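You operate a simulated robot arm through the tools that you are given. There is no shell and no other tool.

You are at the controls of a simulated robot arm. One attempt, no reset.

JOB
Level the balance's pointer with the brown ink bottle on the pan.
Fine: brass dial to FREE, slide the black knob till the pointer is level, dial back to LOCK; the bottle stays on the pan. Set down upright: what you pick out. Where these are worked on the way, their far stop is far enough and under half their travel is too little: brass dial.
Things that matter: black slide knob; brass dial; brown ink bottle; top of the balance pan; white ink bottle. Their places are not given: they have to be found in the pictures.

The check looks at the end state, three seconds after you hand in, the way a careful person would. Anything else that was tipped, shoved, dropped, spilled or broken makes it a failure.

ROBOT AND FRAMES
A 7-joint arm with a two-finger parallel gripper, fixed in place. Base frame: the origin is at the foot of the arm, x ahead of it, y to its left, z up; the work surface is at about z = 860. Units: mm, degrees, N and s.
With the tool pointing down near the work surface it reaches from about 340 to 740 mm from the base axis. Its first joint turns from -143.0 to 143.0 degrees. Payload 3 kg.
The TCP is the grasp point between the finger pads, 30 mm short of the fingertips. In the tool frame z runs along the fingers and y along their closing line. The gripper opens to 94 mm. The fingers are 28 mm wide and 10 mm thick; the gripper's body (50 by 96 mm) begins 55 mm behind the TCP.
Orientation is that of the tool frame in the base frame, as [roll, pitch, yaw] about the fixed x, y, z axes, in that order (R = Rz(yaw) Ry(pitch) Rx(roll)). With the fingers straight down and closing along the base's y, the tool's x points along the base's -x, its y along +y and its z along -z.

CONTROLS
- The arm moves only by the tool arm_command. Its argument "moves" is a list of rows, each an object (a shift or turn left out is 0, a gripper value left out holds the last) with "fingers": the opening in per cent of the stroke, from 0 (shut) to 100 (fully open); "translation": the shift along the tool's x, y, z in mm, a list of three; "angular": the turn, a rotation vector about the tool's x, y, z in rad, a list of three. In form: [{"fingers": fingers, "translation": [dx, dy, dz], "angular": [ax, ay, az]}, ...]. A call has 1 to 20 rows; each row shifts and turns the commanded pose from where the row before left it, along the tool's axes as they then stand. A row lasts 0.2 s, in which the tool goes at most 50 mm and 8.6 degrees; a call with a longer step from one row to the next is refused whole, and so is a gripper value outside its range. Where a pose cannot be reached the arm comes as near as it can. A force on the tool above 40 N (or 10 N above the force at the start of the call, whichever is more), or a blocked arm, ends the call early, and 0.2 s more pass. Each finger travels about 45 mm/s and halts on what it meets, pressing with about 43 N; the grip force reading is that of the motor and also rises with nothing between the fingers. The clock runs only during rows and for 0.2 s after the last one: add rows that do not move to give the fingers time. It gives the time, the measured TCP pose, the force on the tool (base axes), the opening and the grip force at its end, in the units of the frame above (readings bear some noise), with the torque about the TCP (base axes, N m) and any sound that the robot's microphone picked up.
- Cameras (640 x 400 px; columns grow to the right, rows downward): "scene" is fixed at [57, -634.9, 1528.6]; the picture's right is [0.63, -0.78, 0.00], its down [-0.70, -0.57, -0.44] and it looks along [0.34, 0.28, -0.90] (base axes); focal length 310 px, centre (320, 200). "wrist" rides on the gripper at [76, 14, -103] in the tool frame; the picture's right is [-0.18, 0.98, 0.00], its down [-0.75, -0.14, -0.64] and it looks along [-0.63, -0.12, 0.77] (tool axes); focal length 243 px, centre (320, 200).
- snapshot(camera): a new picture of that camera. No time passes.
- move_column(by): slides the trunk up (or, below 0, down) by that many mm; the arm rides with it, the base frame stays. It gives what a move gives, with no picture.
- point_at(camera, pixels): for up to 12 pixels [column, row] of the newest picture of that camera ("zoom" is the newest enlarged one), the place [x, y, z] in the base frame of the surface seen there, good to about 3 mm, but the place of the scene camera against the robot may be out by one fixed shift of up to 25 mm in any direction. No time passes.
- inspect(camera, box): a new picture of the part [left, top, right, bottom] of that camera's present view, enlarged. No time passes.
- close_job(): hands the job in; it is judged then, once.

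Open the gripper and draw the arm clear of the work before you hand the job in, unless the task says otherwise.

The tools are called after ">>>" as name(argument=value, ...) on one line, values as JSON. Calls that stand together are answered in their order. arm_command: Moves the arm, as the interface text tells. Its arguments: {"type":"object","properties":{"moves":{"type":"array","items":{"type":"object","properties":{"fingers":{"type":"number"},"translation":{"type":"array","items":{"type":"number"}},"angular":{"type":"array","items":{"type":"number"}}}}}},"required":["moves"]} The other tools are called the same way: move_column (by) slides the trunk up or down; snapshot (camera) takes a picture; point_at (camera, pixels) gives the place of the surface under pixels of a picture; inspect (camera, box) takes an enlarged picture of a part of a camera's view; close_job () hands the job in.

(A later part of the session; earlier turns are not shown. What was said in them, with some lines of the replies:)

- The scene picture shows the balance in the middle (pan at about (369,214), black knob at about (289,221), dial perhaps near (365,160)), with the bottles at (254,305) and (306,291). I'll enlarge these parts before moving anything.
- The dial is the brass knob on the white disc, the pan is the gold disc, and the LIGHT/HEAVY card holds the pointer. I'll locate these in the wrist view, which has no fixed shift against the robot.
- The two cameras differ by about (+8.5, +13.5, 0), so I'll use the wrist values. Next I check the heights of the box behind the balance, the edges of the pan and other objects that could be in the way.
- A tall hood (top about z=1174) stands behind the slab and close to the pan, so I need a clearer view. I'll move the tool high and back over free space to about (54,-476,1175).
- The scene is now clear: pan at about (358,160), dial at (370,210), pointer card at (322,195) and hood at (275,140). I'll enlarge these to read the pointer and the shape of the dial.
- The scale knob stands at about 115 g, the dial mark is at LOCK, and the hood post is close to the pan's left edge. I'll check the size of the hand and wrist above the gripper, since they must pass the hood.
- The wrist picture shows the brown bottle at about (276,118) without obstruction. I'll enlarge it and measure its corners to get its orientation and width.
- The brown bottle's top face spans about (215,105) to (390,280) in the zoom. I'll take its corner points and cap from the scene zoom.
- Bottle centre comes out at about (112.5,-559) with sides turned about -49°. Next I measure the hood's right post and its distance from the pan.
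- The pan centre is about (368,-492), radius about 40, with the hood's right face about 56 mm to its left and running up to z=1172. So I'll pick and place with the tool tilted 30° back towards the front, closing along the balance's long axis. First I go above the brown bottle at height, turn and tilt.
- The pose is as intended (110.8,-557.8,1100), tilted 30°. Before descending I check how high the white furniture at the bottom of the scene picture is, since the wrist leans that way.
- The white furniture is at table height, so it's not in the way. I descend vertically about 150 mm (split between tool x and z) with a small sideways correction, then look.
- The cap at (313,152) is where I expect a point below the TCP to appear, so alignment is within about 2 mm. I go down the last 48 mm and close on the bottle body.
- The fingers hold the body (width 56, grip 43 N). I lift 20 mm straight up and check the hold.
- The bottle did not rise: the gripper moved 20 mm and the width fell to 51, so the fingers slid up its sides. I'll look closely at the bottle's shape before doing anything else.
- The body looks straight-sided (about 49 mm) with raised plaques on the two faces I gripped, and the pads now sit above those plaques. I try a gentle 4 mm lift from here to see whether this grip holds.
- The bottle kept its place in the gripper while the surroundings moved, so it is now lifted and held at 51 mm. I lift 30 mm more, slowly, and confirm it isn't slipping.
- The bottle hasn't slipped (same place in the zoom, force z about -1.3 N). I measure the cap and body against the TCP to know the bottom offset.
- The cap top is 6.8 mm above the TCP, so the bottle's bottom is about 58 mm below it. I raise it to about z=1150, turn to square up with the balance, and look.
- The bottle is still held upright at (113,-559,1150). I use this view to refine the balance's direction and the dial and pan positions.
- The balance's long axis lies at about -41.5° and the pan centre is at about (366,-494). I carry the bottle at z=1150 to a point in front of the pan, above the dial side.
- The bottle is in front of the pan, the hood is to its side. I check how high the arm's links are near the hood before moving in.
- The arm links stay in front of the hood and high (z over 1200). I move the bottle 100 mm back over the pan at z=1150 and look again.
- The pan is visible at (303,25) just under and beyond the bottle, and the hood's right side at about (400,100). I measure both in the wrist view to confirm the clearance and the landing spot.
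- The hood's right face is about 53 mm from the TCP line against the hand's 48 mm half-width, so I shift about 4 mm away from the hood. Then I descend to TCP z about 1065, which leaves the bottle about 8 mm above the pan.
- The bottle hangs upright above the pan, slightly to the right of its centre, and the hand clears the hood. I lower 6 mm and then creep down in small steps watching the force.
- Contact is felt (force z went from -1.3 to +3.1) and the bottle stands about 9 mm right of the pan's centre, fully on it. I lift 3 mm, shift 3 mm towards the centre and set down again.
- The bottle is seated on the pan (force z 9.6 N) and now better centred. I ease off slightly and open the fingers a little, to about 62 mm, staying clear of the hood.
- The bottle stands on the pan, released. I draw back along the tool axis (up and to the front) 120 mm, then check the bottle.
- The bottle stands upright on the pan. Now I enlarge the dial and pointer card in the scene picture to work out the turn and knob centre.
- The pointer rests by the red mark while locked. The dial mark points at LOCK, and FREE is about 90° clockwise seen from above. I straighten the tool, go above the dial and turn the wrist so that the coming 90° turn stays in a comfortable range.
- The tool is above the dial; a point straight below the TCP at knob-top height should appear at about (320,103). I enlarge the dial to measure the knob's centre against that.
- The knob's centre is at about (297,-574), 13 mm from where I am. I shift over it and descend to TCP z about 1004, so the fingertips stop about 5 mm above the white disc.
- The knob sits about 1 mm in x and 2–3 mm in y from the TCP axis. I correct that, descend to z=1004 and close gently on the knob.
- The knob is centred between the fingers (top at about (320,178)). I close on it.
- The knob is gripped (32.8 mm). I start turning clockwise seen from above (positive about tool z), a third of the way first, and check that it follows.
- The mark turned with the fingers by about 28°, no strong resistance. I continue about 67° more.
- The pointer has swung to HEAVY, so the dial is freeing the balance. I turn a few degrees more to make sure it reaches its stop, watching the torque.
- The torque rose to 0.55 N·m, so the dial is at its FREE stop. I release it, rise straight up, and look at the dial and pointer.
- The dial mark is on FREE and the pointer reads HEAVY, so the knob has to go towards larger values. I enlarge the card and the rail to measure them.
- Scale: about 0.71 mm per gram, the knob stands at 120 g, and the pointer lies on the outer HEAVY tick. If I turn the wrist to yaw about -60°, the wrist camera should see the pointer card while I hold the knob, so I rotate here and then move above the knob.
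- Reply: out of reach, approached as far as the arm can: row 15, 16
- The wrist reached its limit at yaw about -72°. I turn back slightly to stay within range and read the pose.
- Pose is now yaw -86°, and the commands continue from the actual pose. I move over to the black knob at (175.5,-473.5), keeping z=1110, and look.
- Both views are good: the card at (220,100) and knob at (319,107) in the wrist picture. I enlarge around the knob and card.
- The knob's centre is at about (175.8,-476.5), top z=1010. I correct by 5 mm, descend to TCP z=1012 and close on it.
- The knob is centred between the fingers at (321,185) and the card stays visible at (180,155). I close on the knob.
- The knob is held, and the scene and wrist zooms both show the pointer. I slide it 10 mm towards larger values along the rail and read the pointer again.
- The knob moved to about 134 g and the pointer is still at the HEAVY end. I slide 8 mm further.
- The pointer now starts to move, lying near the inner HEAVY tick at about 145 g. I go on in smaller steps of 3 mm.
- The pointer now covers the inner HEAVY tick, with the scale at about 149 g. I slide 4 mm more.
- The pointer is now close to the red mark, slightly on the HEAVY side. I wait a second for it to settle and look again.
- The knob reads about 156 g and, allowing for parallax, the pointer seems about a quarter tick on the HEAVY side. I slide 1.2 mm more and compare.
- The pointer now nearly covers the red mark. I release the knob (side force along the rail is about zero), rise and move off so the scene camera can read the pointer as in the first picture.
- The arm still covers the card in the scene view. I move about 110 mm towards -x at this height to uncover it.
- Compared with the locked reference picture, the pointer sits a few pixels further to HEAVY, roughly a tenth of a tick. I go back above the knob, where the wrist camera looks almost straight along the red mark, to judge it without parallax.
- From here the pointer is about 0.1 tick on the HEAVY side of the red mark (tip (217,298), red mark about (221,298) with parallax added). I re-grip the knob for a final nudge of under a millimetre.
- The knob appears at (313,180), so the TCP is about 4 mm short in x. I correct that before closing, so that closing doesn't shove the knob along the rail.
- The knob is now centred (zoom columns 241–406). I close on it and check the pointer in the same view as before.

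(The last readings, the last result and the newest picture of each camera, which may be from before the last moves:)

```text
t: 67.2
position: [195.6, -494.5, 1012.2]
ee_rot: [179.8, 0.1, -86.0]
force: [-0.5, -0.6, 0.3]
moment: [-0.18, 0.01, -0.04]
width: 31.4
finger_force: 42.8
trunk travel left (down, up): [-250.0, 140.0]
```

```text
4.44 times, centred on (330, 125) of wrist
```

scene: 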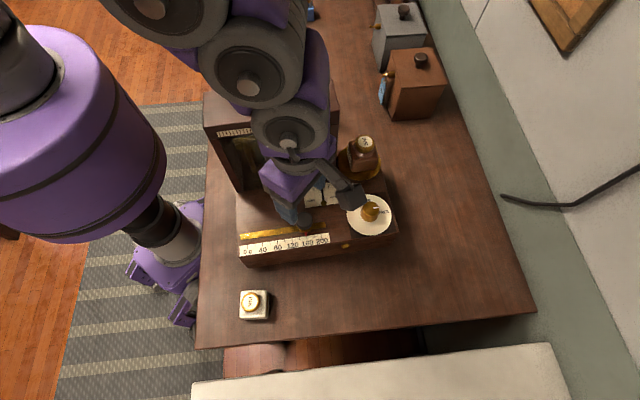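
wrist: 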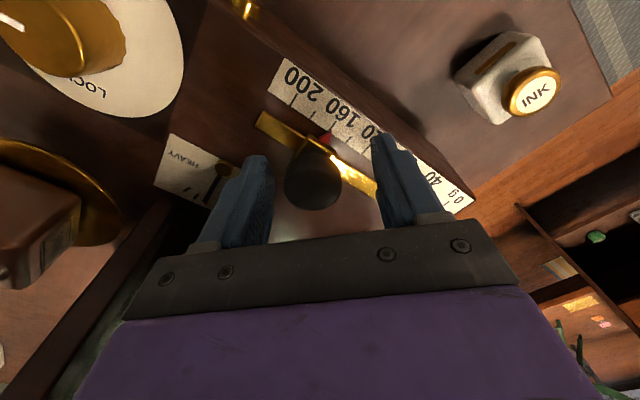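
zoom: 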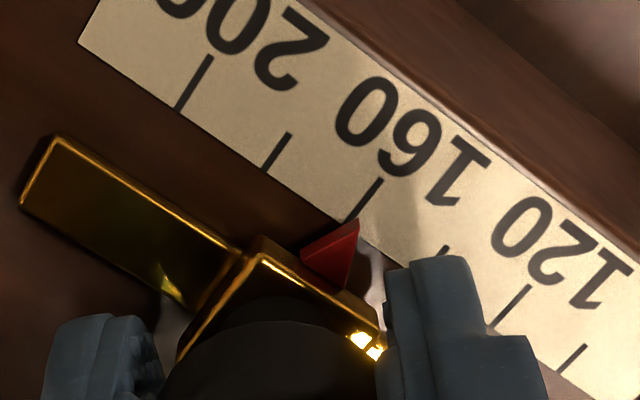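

Nothing shifted in the re-grip: tip at (304,317), marker just short of 160. I nudge 0.8 mm further along the rail.

>>> arm_command(moves=[{"translation": [0.57, -0.56, 0]}, {}, {}, {}, {}])

>>> inspect(camera="wrist", box=[160, 130, 270, 220])

>>> inspect(camera="wrist", box=[270, 80, 390, 170])

```text
t: 68.4
position: [196.9, -495.3, 1010.8]
ee_rot: [179.9, -0.1, -86.0]
force: [-1.6, -1.4, 0.4]
moment: [0.03, 0.0, -0.04]
width: 31.0
finger_force: 42.6
trunk travel left (down, up): [-250.0, 140.0]
```

```text
4.44 times, centred on (215, 175) of wrist
```

zoom: 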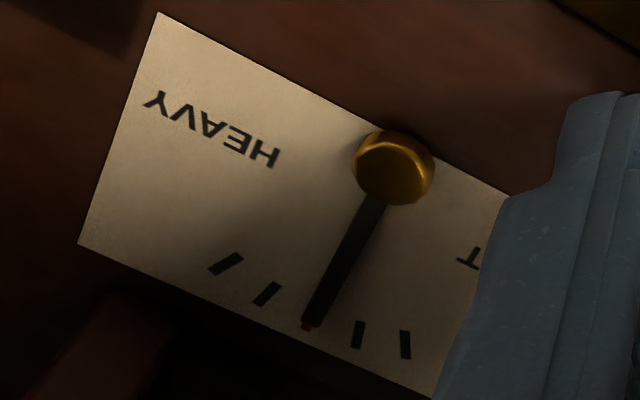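

```text
4.44 times, centred on (330, 125) of wrist
```

zoom: 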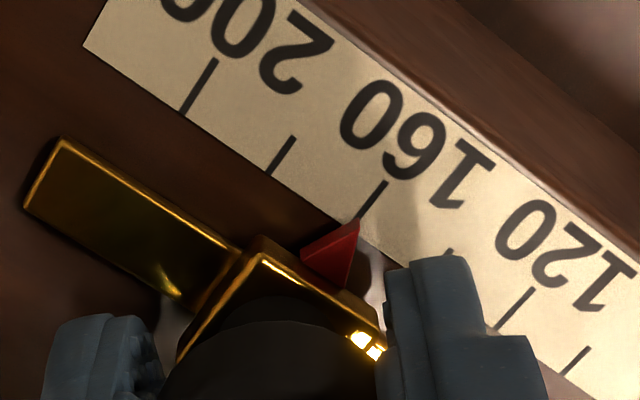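

The pointer, its pivot and the visible end of the red mark now look collinear. I enlarge this further to check.

>>> inspect(camera="wrist", box=[192, 150, 252, 210])

```text
6.67 times, centred on (222, 180) of wrist
```

zoom: 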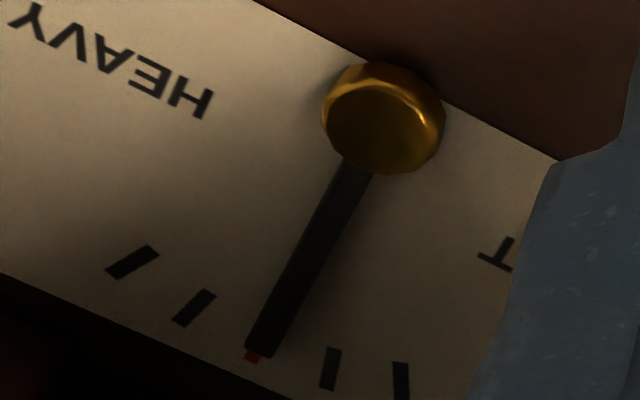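

Here the pointer's tip centre is (260,350) and the red mark's end (254,356), within about 0.04 tick of level. I release the knob, rise and move aside to confirm with the scene camera.

>>> arm_command(moves=[{"fingers": 40}, {"fingers": 55}, {"fingers": 66}, {}, {"translation": [0, 0, -15]}, {"translation": [0, 0, -30]}, {"translation": [0, 0, -30]}, {"translation": [0, 0, -30]}, {}])

>>> inspect(camera="wrist", box=[220, 95, 300, 155])

>>> arm_command(moves=[{"translation": [-5.9, 36.4, 0]}, {"translation": [-5.9, 36.4, 0]}, {"translation": [-5.9, 36.4, 0]}, {}, {}])

>>> inspect(camera="scene", box=[290, 170, 355, 215])

>>> inspect(camera="scene", box=[306, 176, 336, 196])

```text
t: 70.4
position: [198.5, -496.4, 1115.2]
ee_rot: [179.8, 0.1, -86.0]
force: [-0.2, 0.9, 0.8]
moment: [-0.02, 0.02, 0.0]
width: 62.2
finger_force: 0.0
trunk travel left (down, up): [-250.0, 140.0]
```

```text
6.67 times, centred on (260, 125) of wrist
```

zoom: 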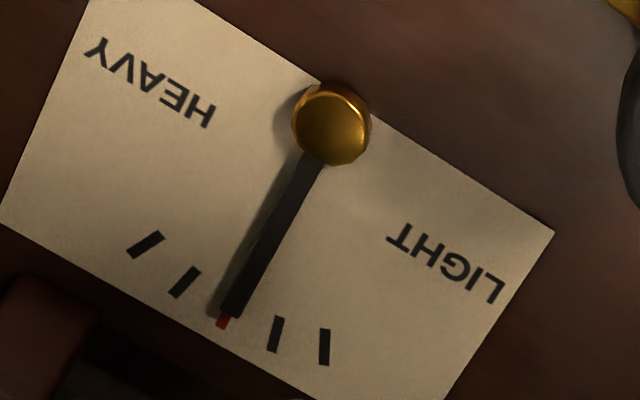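

```text
t: 71.6
position: [86.0, -487.2, 1114.5]
ee_rot: [179.9, 0.0, -86.0]
force: [-0.4, -0.5, 0.0]
moment: [0.0, -0.05, 0.01]
width: 61.9
finger_force: 0.1
trunk travel left (down, up): [-250.0, 140.0]
```

```text
8.89 times, centred on (322, 192) of scene
```

zoom: 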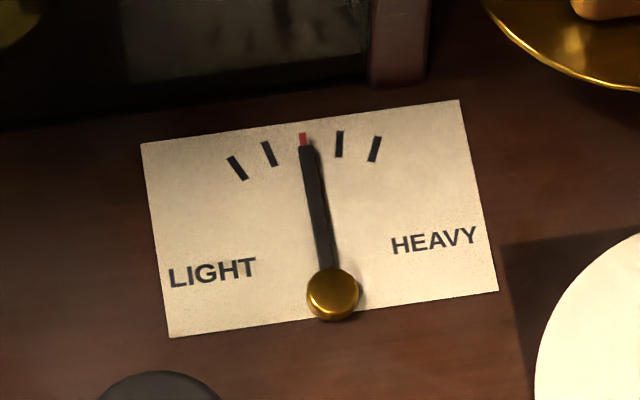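

```text
16.00 times, centred on (321, 186) of scene
```

zoom: 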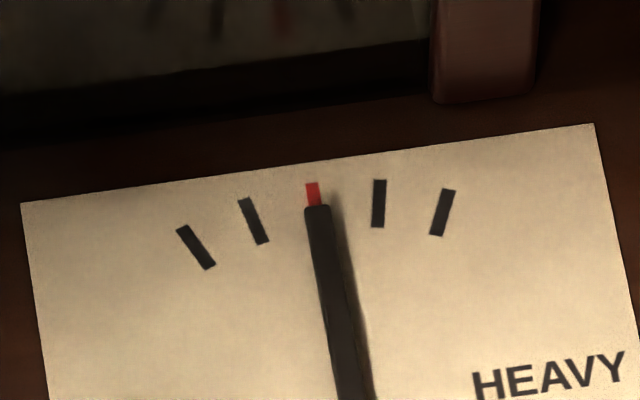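

The scene view now shows the red mark directly above the pointer's tip: (313,195) against (317,207). I also check the marker on the scale and the whole card from here.

>>> inspect(camera="scene", box=[285, 215, 340, 255])

>>> inspect(camera="scene", box=[300, 174, 346, 206])

>>> snapshot(camera="scene")

```text
10.00 times, centred on (312, 235) of scene
```

zoom: 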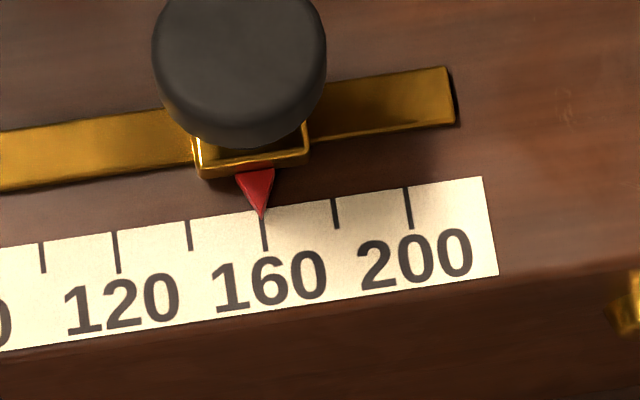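

```text
12.50 times, centred on (323, 190) of scene
```

zoom: 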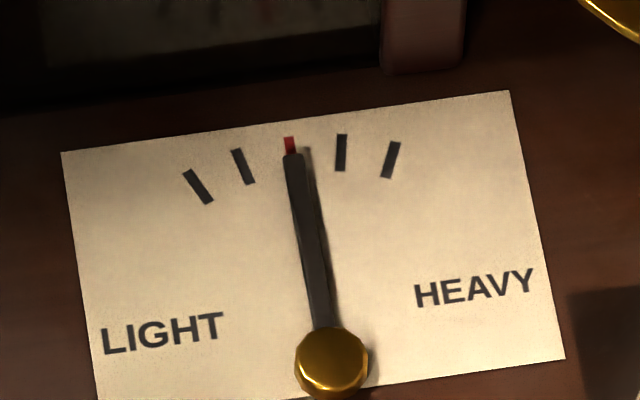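

```text
taken
```

scene: 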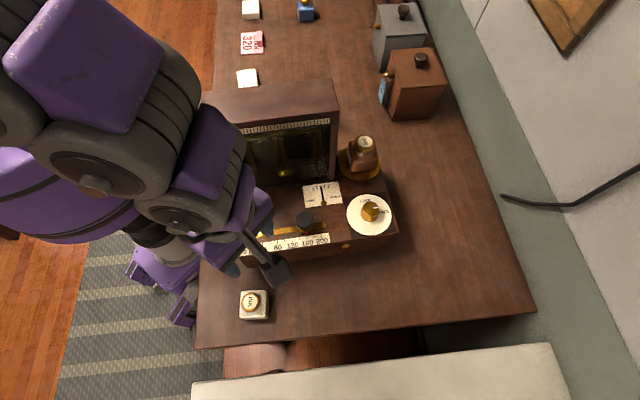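

The pointer reads level within measurement error and the marker stands at 160 g. Now I go back over the dial and turn the wrist ready for the counter-clockwise turn to LOCK.

>>> arm_command(moves=[{"translation": [16.65, -34.25, 0]}, {"translation": [16.65, -34.25, 0]}, {"translation": [16.65, -34.25, 0]}, {"translation": [16.65, -34.25, 0]}, {"translation": [16.65, -34.25, 0]}, {"translation": [16.65, -34.25, 0]}, {"angular": [0, 0, 0.137]}, {"angular": [0, 0, 0.137]}, {"angular": [0, 0, 0.137]}, {"angular": [0, 0, 0.137]}, {"angular": [0, 0, 0.137]}, {"angular": [0, 0, 0.137]}, {"angular": [0, 0, 0.137]}, {"angular": [0, 0, 0.137]}, {"angular": [0, 0, 0.137]}, {"angular": [0, 0, 0.137]}, {"angular": [0, 0, 0.137]}, {"angular": [0, 0, 0.137]}, {"angular": [0, 0, 0.137]}, {}])

>>> snapshot(camera="wrist")

>>> snapshot(camera="scene")

```text
t: 75.8
position: [298.8, -569.5, 1116.0]
ee_rot: [-180.0, -0.2, 171.8]
force: [-0.9, -0.1, 0.3]
moment: [0.0, 0.03, -0.02]
width: 61.8
finger_force: 0.1
trunk travel left (down, up): [-250.0, 140.0]
```

```text
taken
```

wrist: 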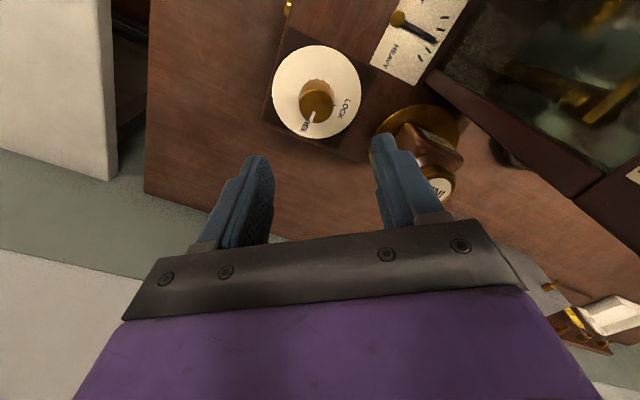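

```text
taken
```

scene: 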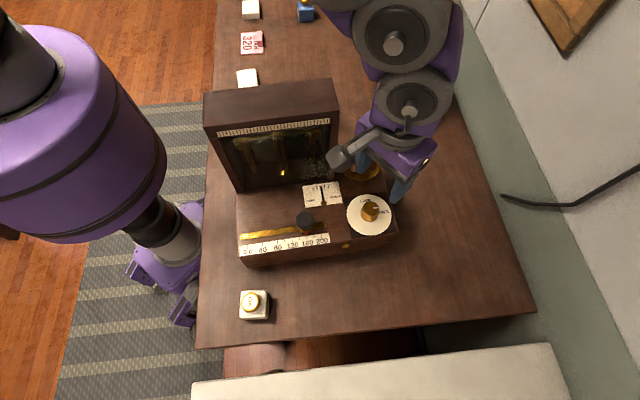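

The dial's mark is on FREE at (311,117). I enlarge the dial to centre on the knob before going down.

>>> inspect(camera="wrist", box=[260, 40, 380, 150])

```text
3.64 times, centred on (320, 95) of wrist
```

zoom: 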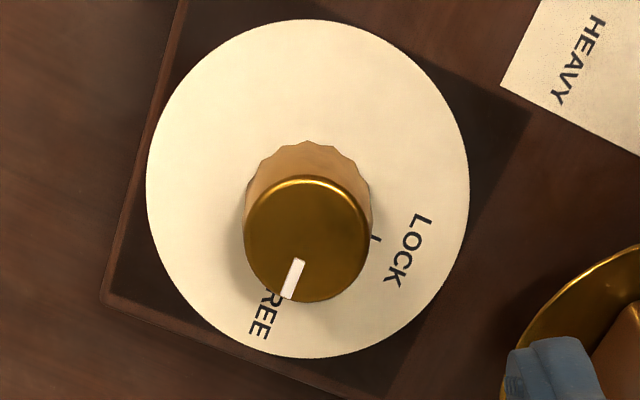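

The knob's centre is about 3 mm off on each tool axis. I correct, descend to z about 1045 and check once more.

>>> arm_command(moves=[{"translation": [2.9, -2.9, 0]}, {"translation": [0, 0, 24]}, {"translation": [0, 0, 24]}, {"translation": [0, 0, 22]}, {}, {}])

>>> inspect(camera="wrist", box=[240, 70, 400, 210])

```text
t: 77.2
position: [297.9, -574.3, 1045.8]
ee_rot: [-179.9, -0.1, 172.0]
force: [0.0, 0.0, 0.4]
moment: [-0.03, 0.01, 0.01]
width: 61.8
finger_force: 0.0
trunk travel left (down, up): [-250.0, 140.0]
```

```text
2.86 times, centred on (320, 140) of wrist
```

zoom: 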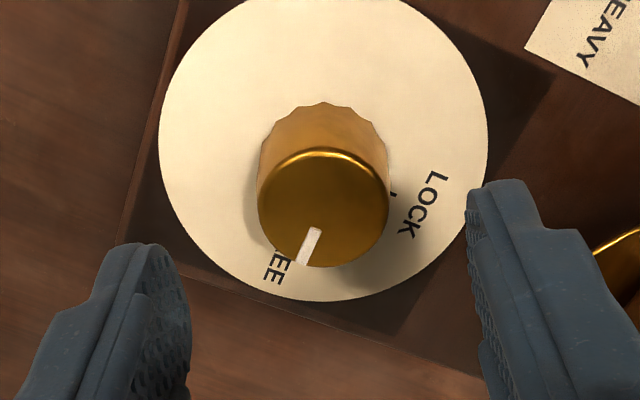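

The knob is centred within 1 mm. I descend to z=1004 and close on it.

>>> arm_command(moves=[{"translation": [0.8, 0.8, 0]}, {"translation": [0, 0, 15]}, {"translation": [0, 0, 15]}, {"translation": [0, 0, 11.5]}, {}, {"fingers": 45}, {"fingers": 30}, {"fingers": 20}, {"fingers": 15}, {}])

>>> snapshot(camera="wrist")

```text
t: 79.4
position: [295.4, -573.1, 1004.0]
ee_rot: [-180.0, 0.0, 171.9]
force: [-0.3, -5.5, 2.6]
moment: [-0.21, -0.01, -0.04]
width: 32.3
finger_force: 42.4
trunk travel left (down, up): [-250.0, 140.0]
```

```text
taken
```

wrist: 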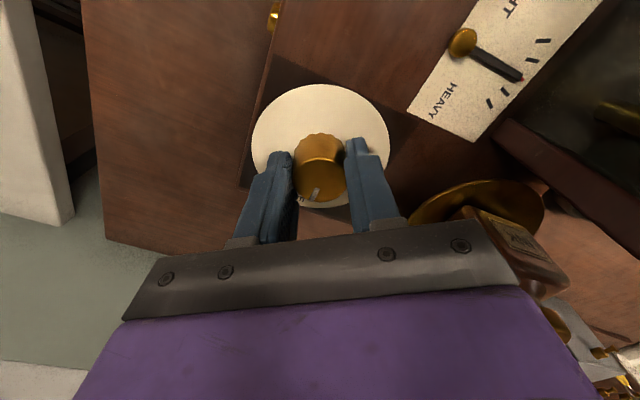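

The knob is held. I turn counter-clockwise towards LOCK, about 89° first.

>>> arm_command(moves=[{"angular": [0, 0, -0.13]}, {"angular": [0, 0, -0.13]}, {"angular": [0, 0, -0.13]}, {"angular": [0, 0, -0.13]}, {"angular": [0, 0, -0.13]}, {"angular": [0, 0, -0.13]}, {"angular": [0, 0, -0.13]}, {"angular": [0, 0, -0.13]}, {"angular": [0, 0, -0.13]}, {"angular": [0, 0, -0.13]}, {"angular": [0, 0, -0.13]}, {"angular": [0, 0, -0.13]}, {}])

>>> inspect(camera="wrist", box=[220, 60, 420, 220])

```text
t: 82.2
position: [295.0, -573.7, 1005.8]
ee_rot: [179.9, 0.0, -98.6]
force: [7.1, -14.0, 0.1]
moment: [0.28, -0.38, 0.03]
width: 32.5
finger_force: 42.7
trunk travel left (down, up): [-250.0, 140.0]
```

```text
2.50 times, centred on (320, 140) of wrist
```

zoom: 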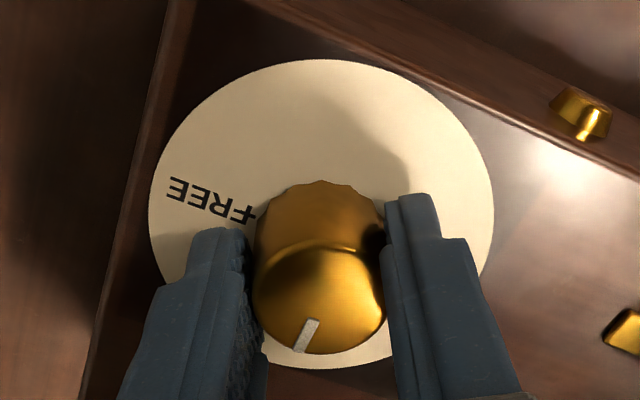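

It has turned about 89° with no end-stop torque yet, and the side force shows I'm slightly off centre. I correct about 1.5 mm and continue in small steps to the stop.

>>> arm_command(moves=[{"translation": [1.2, -0.8, 0]}, {"angular": [0, 0, -0.06]}, {"angular": [0, 0, -0.06]}, {}])

>>> arm_command(moves=[{"angular": [0, 0, -0.05]}, {}])

>>> snapshot(camera="wrist")

>>> inspect(camera="scene", box=[290, 150, 420, 250])

```text
t: 83.2
position: [297.5, -572.2, 1003.6]
ee_rot: [179.9, 0.0, -91.7]
force: [7.2, -4.8, -0.1]
moment: [0.23, -0.18, -0.79]
width: 32.5
finger_force: 43.3
trunk travel left (down, up): [-250.0, 140.0]
```

```text
t: 83.8
position: [296.9, -572.6, 1004.3]
ee_rot: [179.8, 0.1, -88.9]
force: [8.0, -0.8, 0.9]
moment: [0.28, -0.25, -0.61]
width: 32.7
finger_force: 43.4
trunk travel left (down, up): [-250.0, 140.0]
```

```text
taken
```

wrist: 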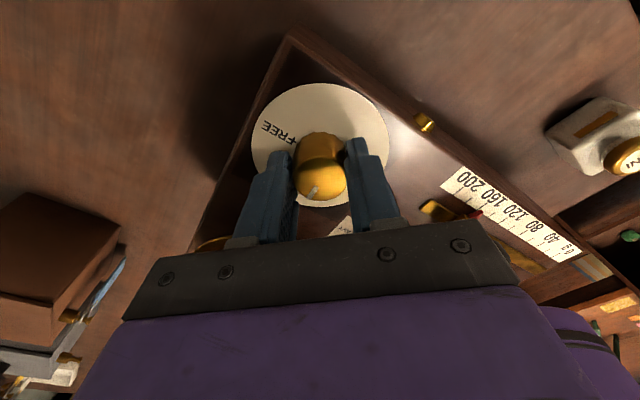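

```text
4.00 times, centred on (355, 200) of scene
```

zoom: 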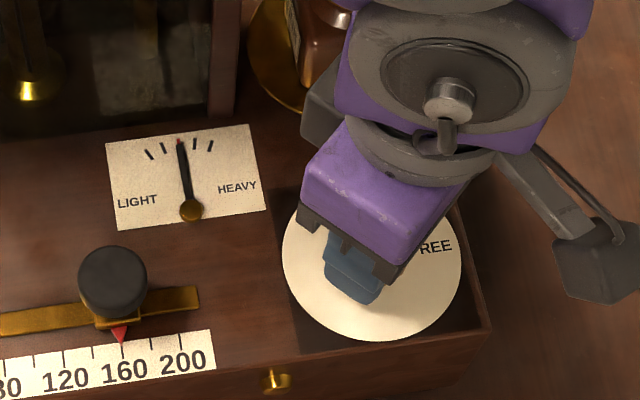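

The torque (-0.8, then -0.6 N·m) shows the dial is at its LOCK stop, and the pointer is at the red mark. I relieve the side force and torque slightly, open, and rise.

>>> arm_command(moves=[{"translation": [0, -1, 0], "angular": [0, 0, 0.03]}, {}, {"fingers": 40}, {"fingers": 55}, {"fingers": 66}, {}, {"translation": [0, 0, -15]}, {"translation": [0, 0, -30]}, {"translation": [0, 0, -30]}, {"translation": [0, 0, -30]}, {}])

>>> snapshot(camera="wrist")

>>> inspect(camera="scene", box=[290, 170, 355, 215])

>>> inspect(camera="scene", box=[306, 176, 336, 196])

```text
t: 86.2
position: [298.5, -573.7, 1110.3]
ee_rot: [179.8, 0.0, -90.6]
force: [0.1, -0.2, 0.5]
moment: [0.0, -0.01, 0.03]
width: 62.1
finger_force: 0.2
trunk travel left (down, up): [-250.0, 140.0]
```

```text
taken
```

wrist: 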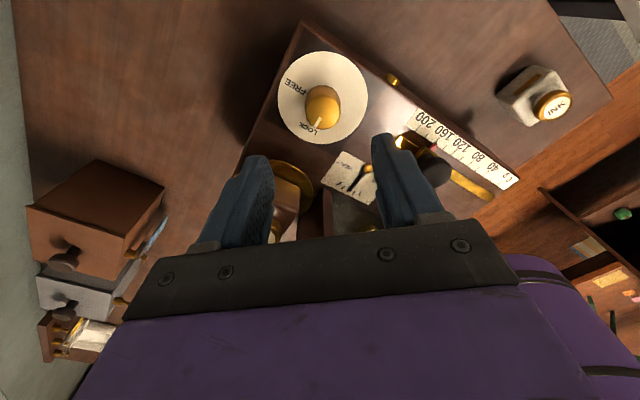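

```text
8.89 times, centred on (322, 192) of scene
```

zoom: 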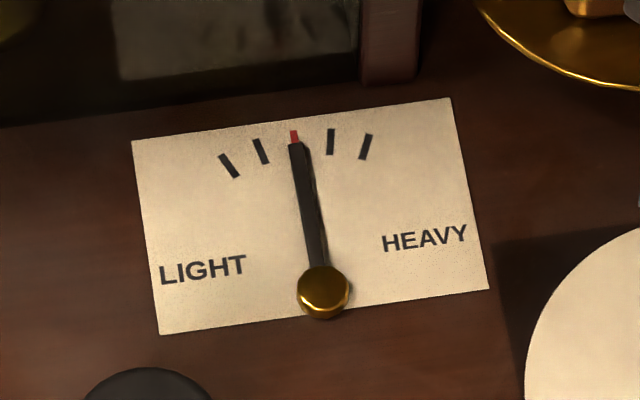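

```text
16.00 times, centred on (321, 186) of scene
```

zoom: 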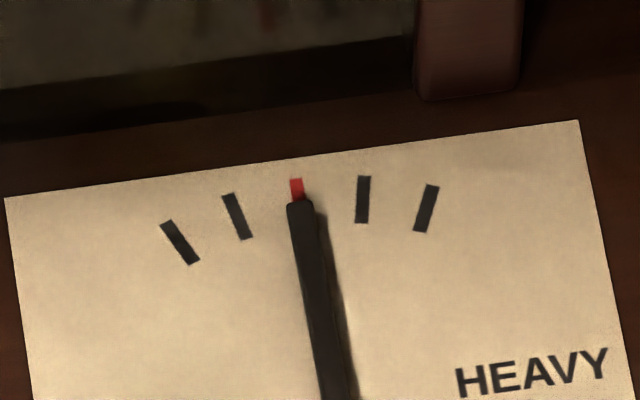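

The pointer kept its place when locked, centred between the ticks with the red mark at its tip. I check the dial's mark, the bottle and the knob.

>>> inspect(camera="wrist", box=[260, 35, 380, 155])

>>> snapshot(camera="scene")

```text
3.33 times, centred on (320, 95) of wrist
```

zoom: 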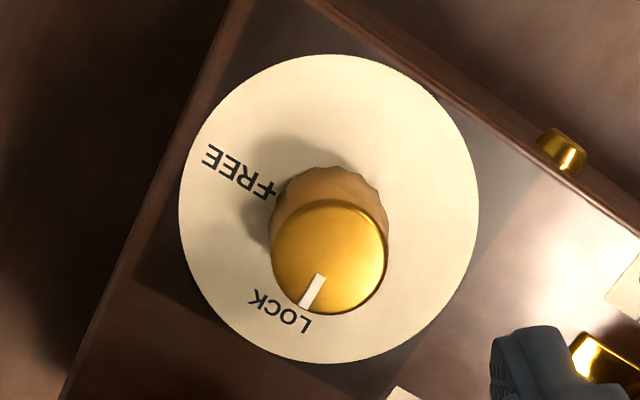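

```text
taken
```

scene: 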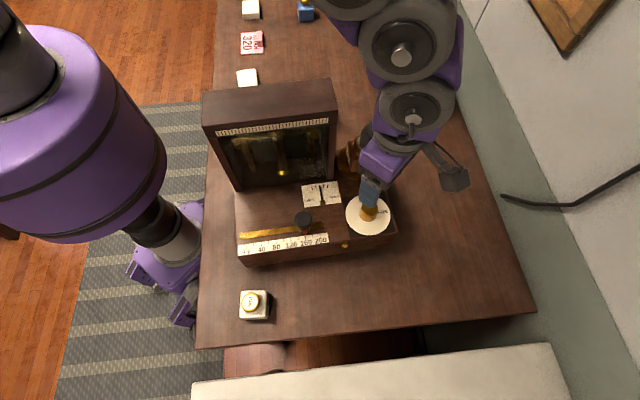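

The dial's mark is back on LOCK in the same direction as at the start, and the bottle and knob are in place. I rise, open the gripper and draw the arm away from the balance.

>>> arm_command(moves=[{"translation": [0, 0, -35]}, {"translation": [0, 0, -35]}, {"translation": [0, 0, -35]}, {"translation": [0, 0, -35]}, {"translation": [-17.6, 40, 0]}, {"translation": [-17.6, 40, 0]}, {"translation": [-17.6, 40, 0]}, {"translation": [-17.6, 40, 0]}, {"translation": [-17.6, 40, 0]}, {"fingers": 100}, {"fingers": 100}, {}, {}])

>>> snapshot(camera="scene")

>>> inspect(camera="scene", box=[230, 130, 410, 260])

```text
t: 89.0
position: [96.5, -482.9, 1251.1]
ee_rot: [179.9, 0.1, -90.7]
force: [-0.3, 0.1, -0.2]
moment: [0.02, -0.03, 0.01]
width: 94.0
finger_force: 0.2
trunk travel left (down, up): [-250.0, 140.0]
```

```text
taken
```

scene: 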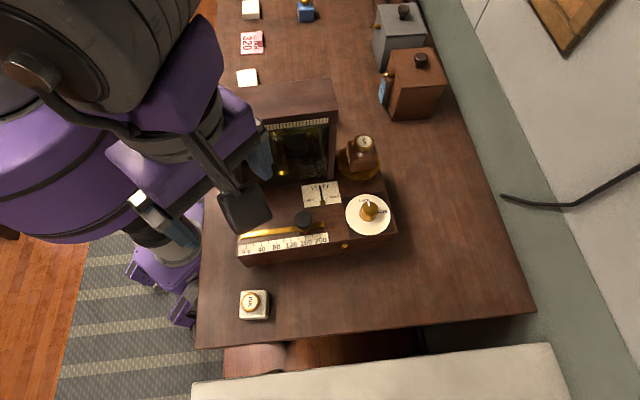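

```text
3.08 times, centred on (320, 195) of scene
```

zoom: 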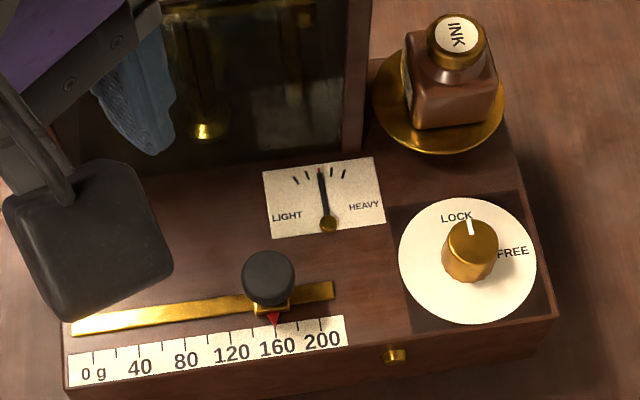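

The brown bottle stands upright on the pan, the pointer is on the red mark, the dial is at LOCK and the white bottle hasn't moved. The gripper is open and clear of the work. I did shift the balance body by about 2 mm while turning the dial back to LOCK. I hand the job in.

>>> close_job()

```text
The job is handed in.
```

I finished the job and handed it in. I haven't seen the result of the check.

- **Bottle:** The brown ink bottle stands upright on the pan. On my first try at lifting it, the fingers slid up its sides. The second grip, higher on the body, held.
- **Dial:** I turned it to its FREE stop and, after levelling, back to its LOCK stop. The mark now points the same way as at the start.
- **Pointer:** It sits on the red mark to within a small fraction of a tick, with the black knob at about 160 g. It did not move when I locked the dial.
- **Balance shift:** The balance body slid about 2 mm while I turned the dial back to LOCK. I left it there, because pushing it back seemed riskier.
- **White bottle:** It was not touched. The gripper is open and the arm is clear of the work.
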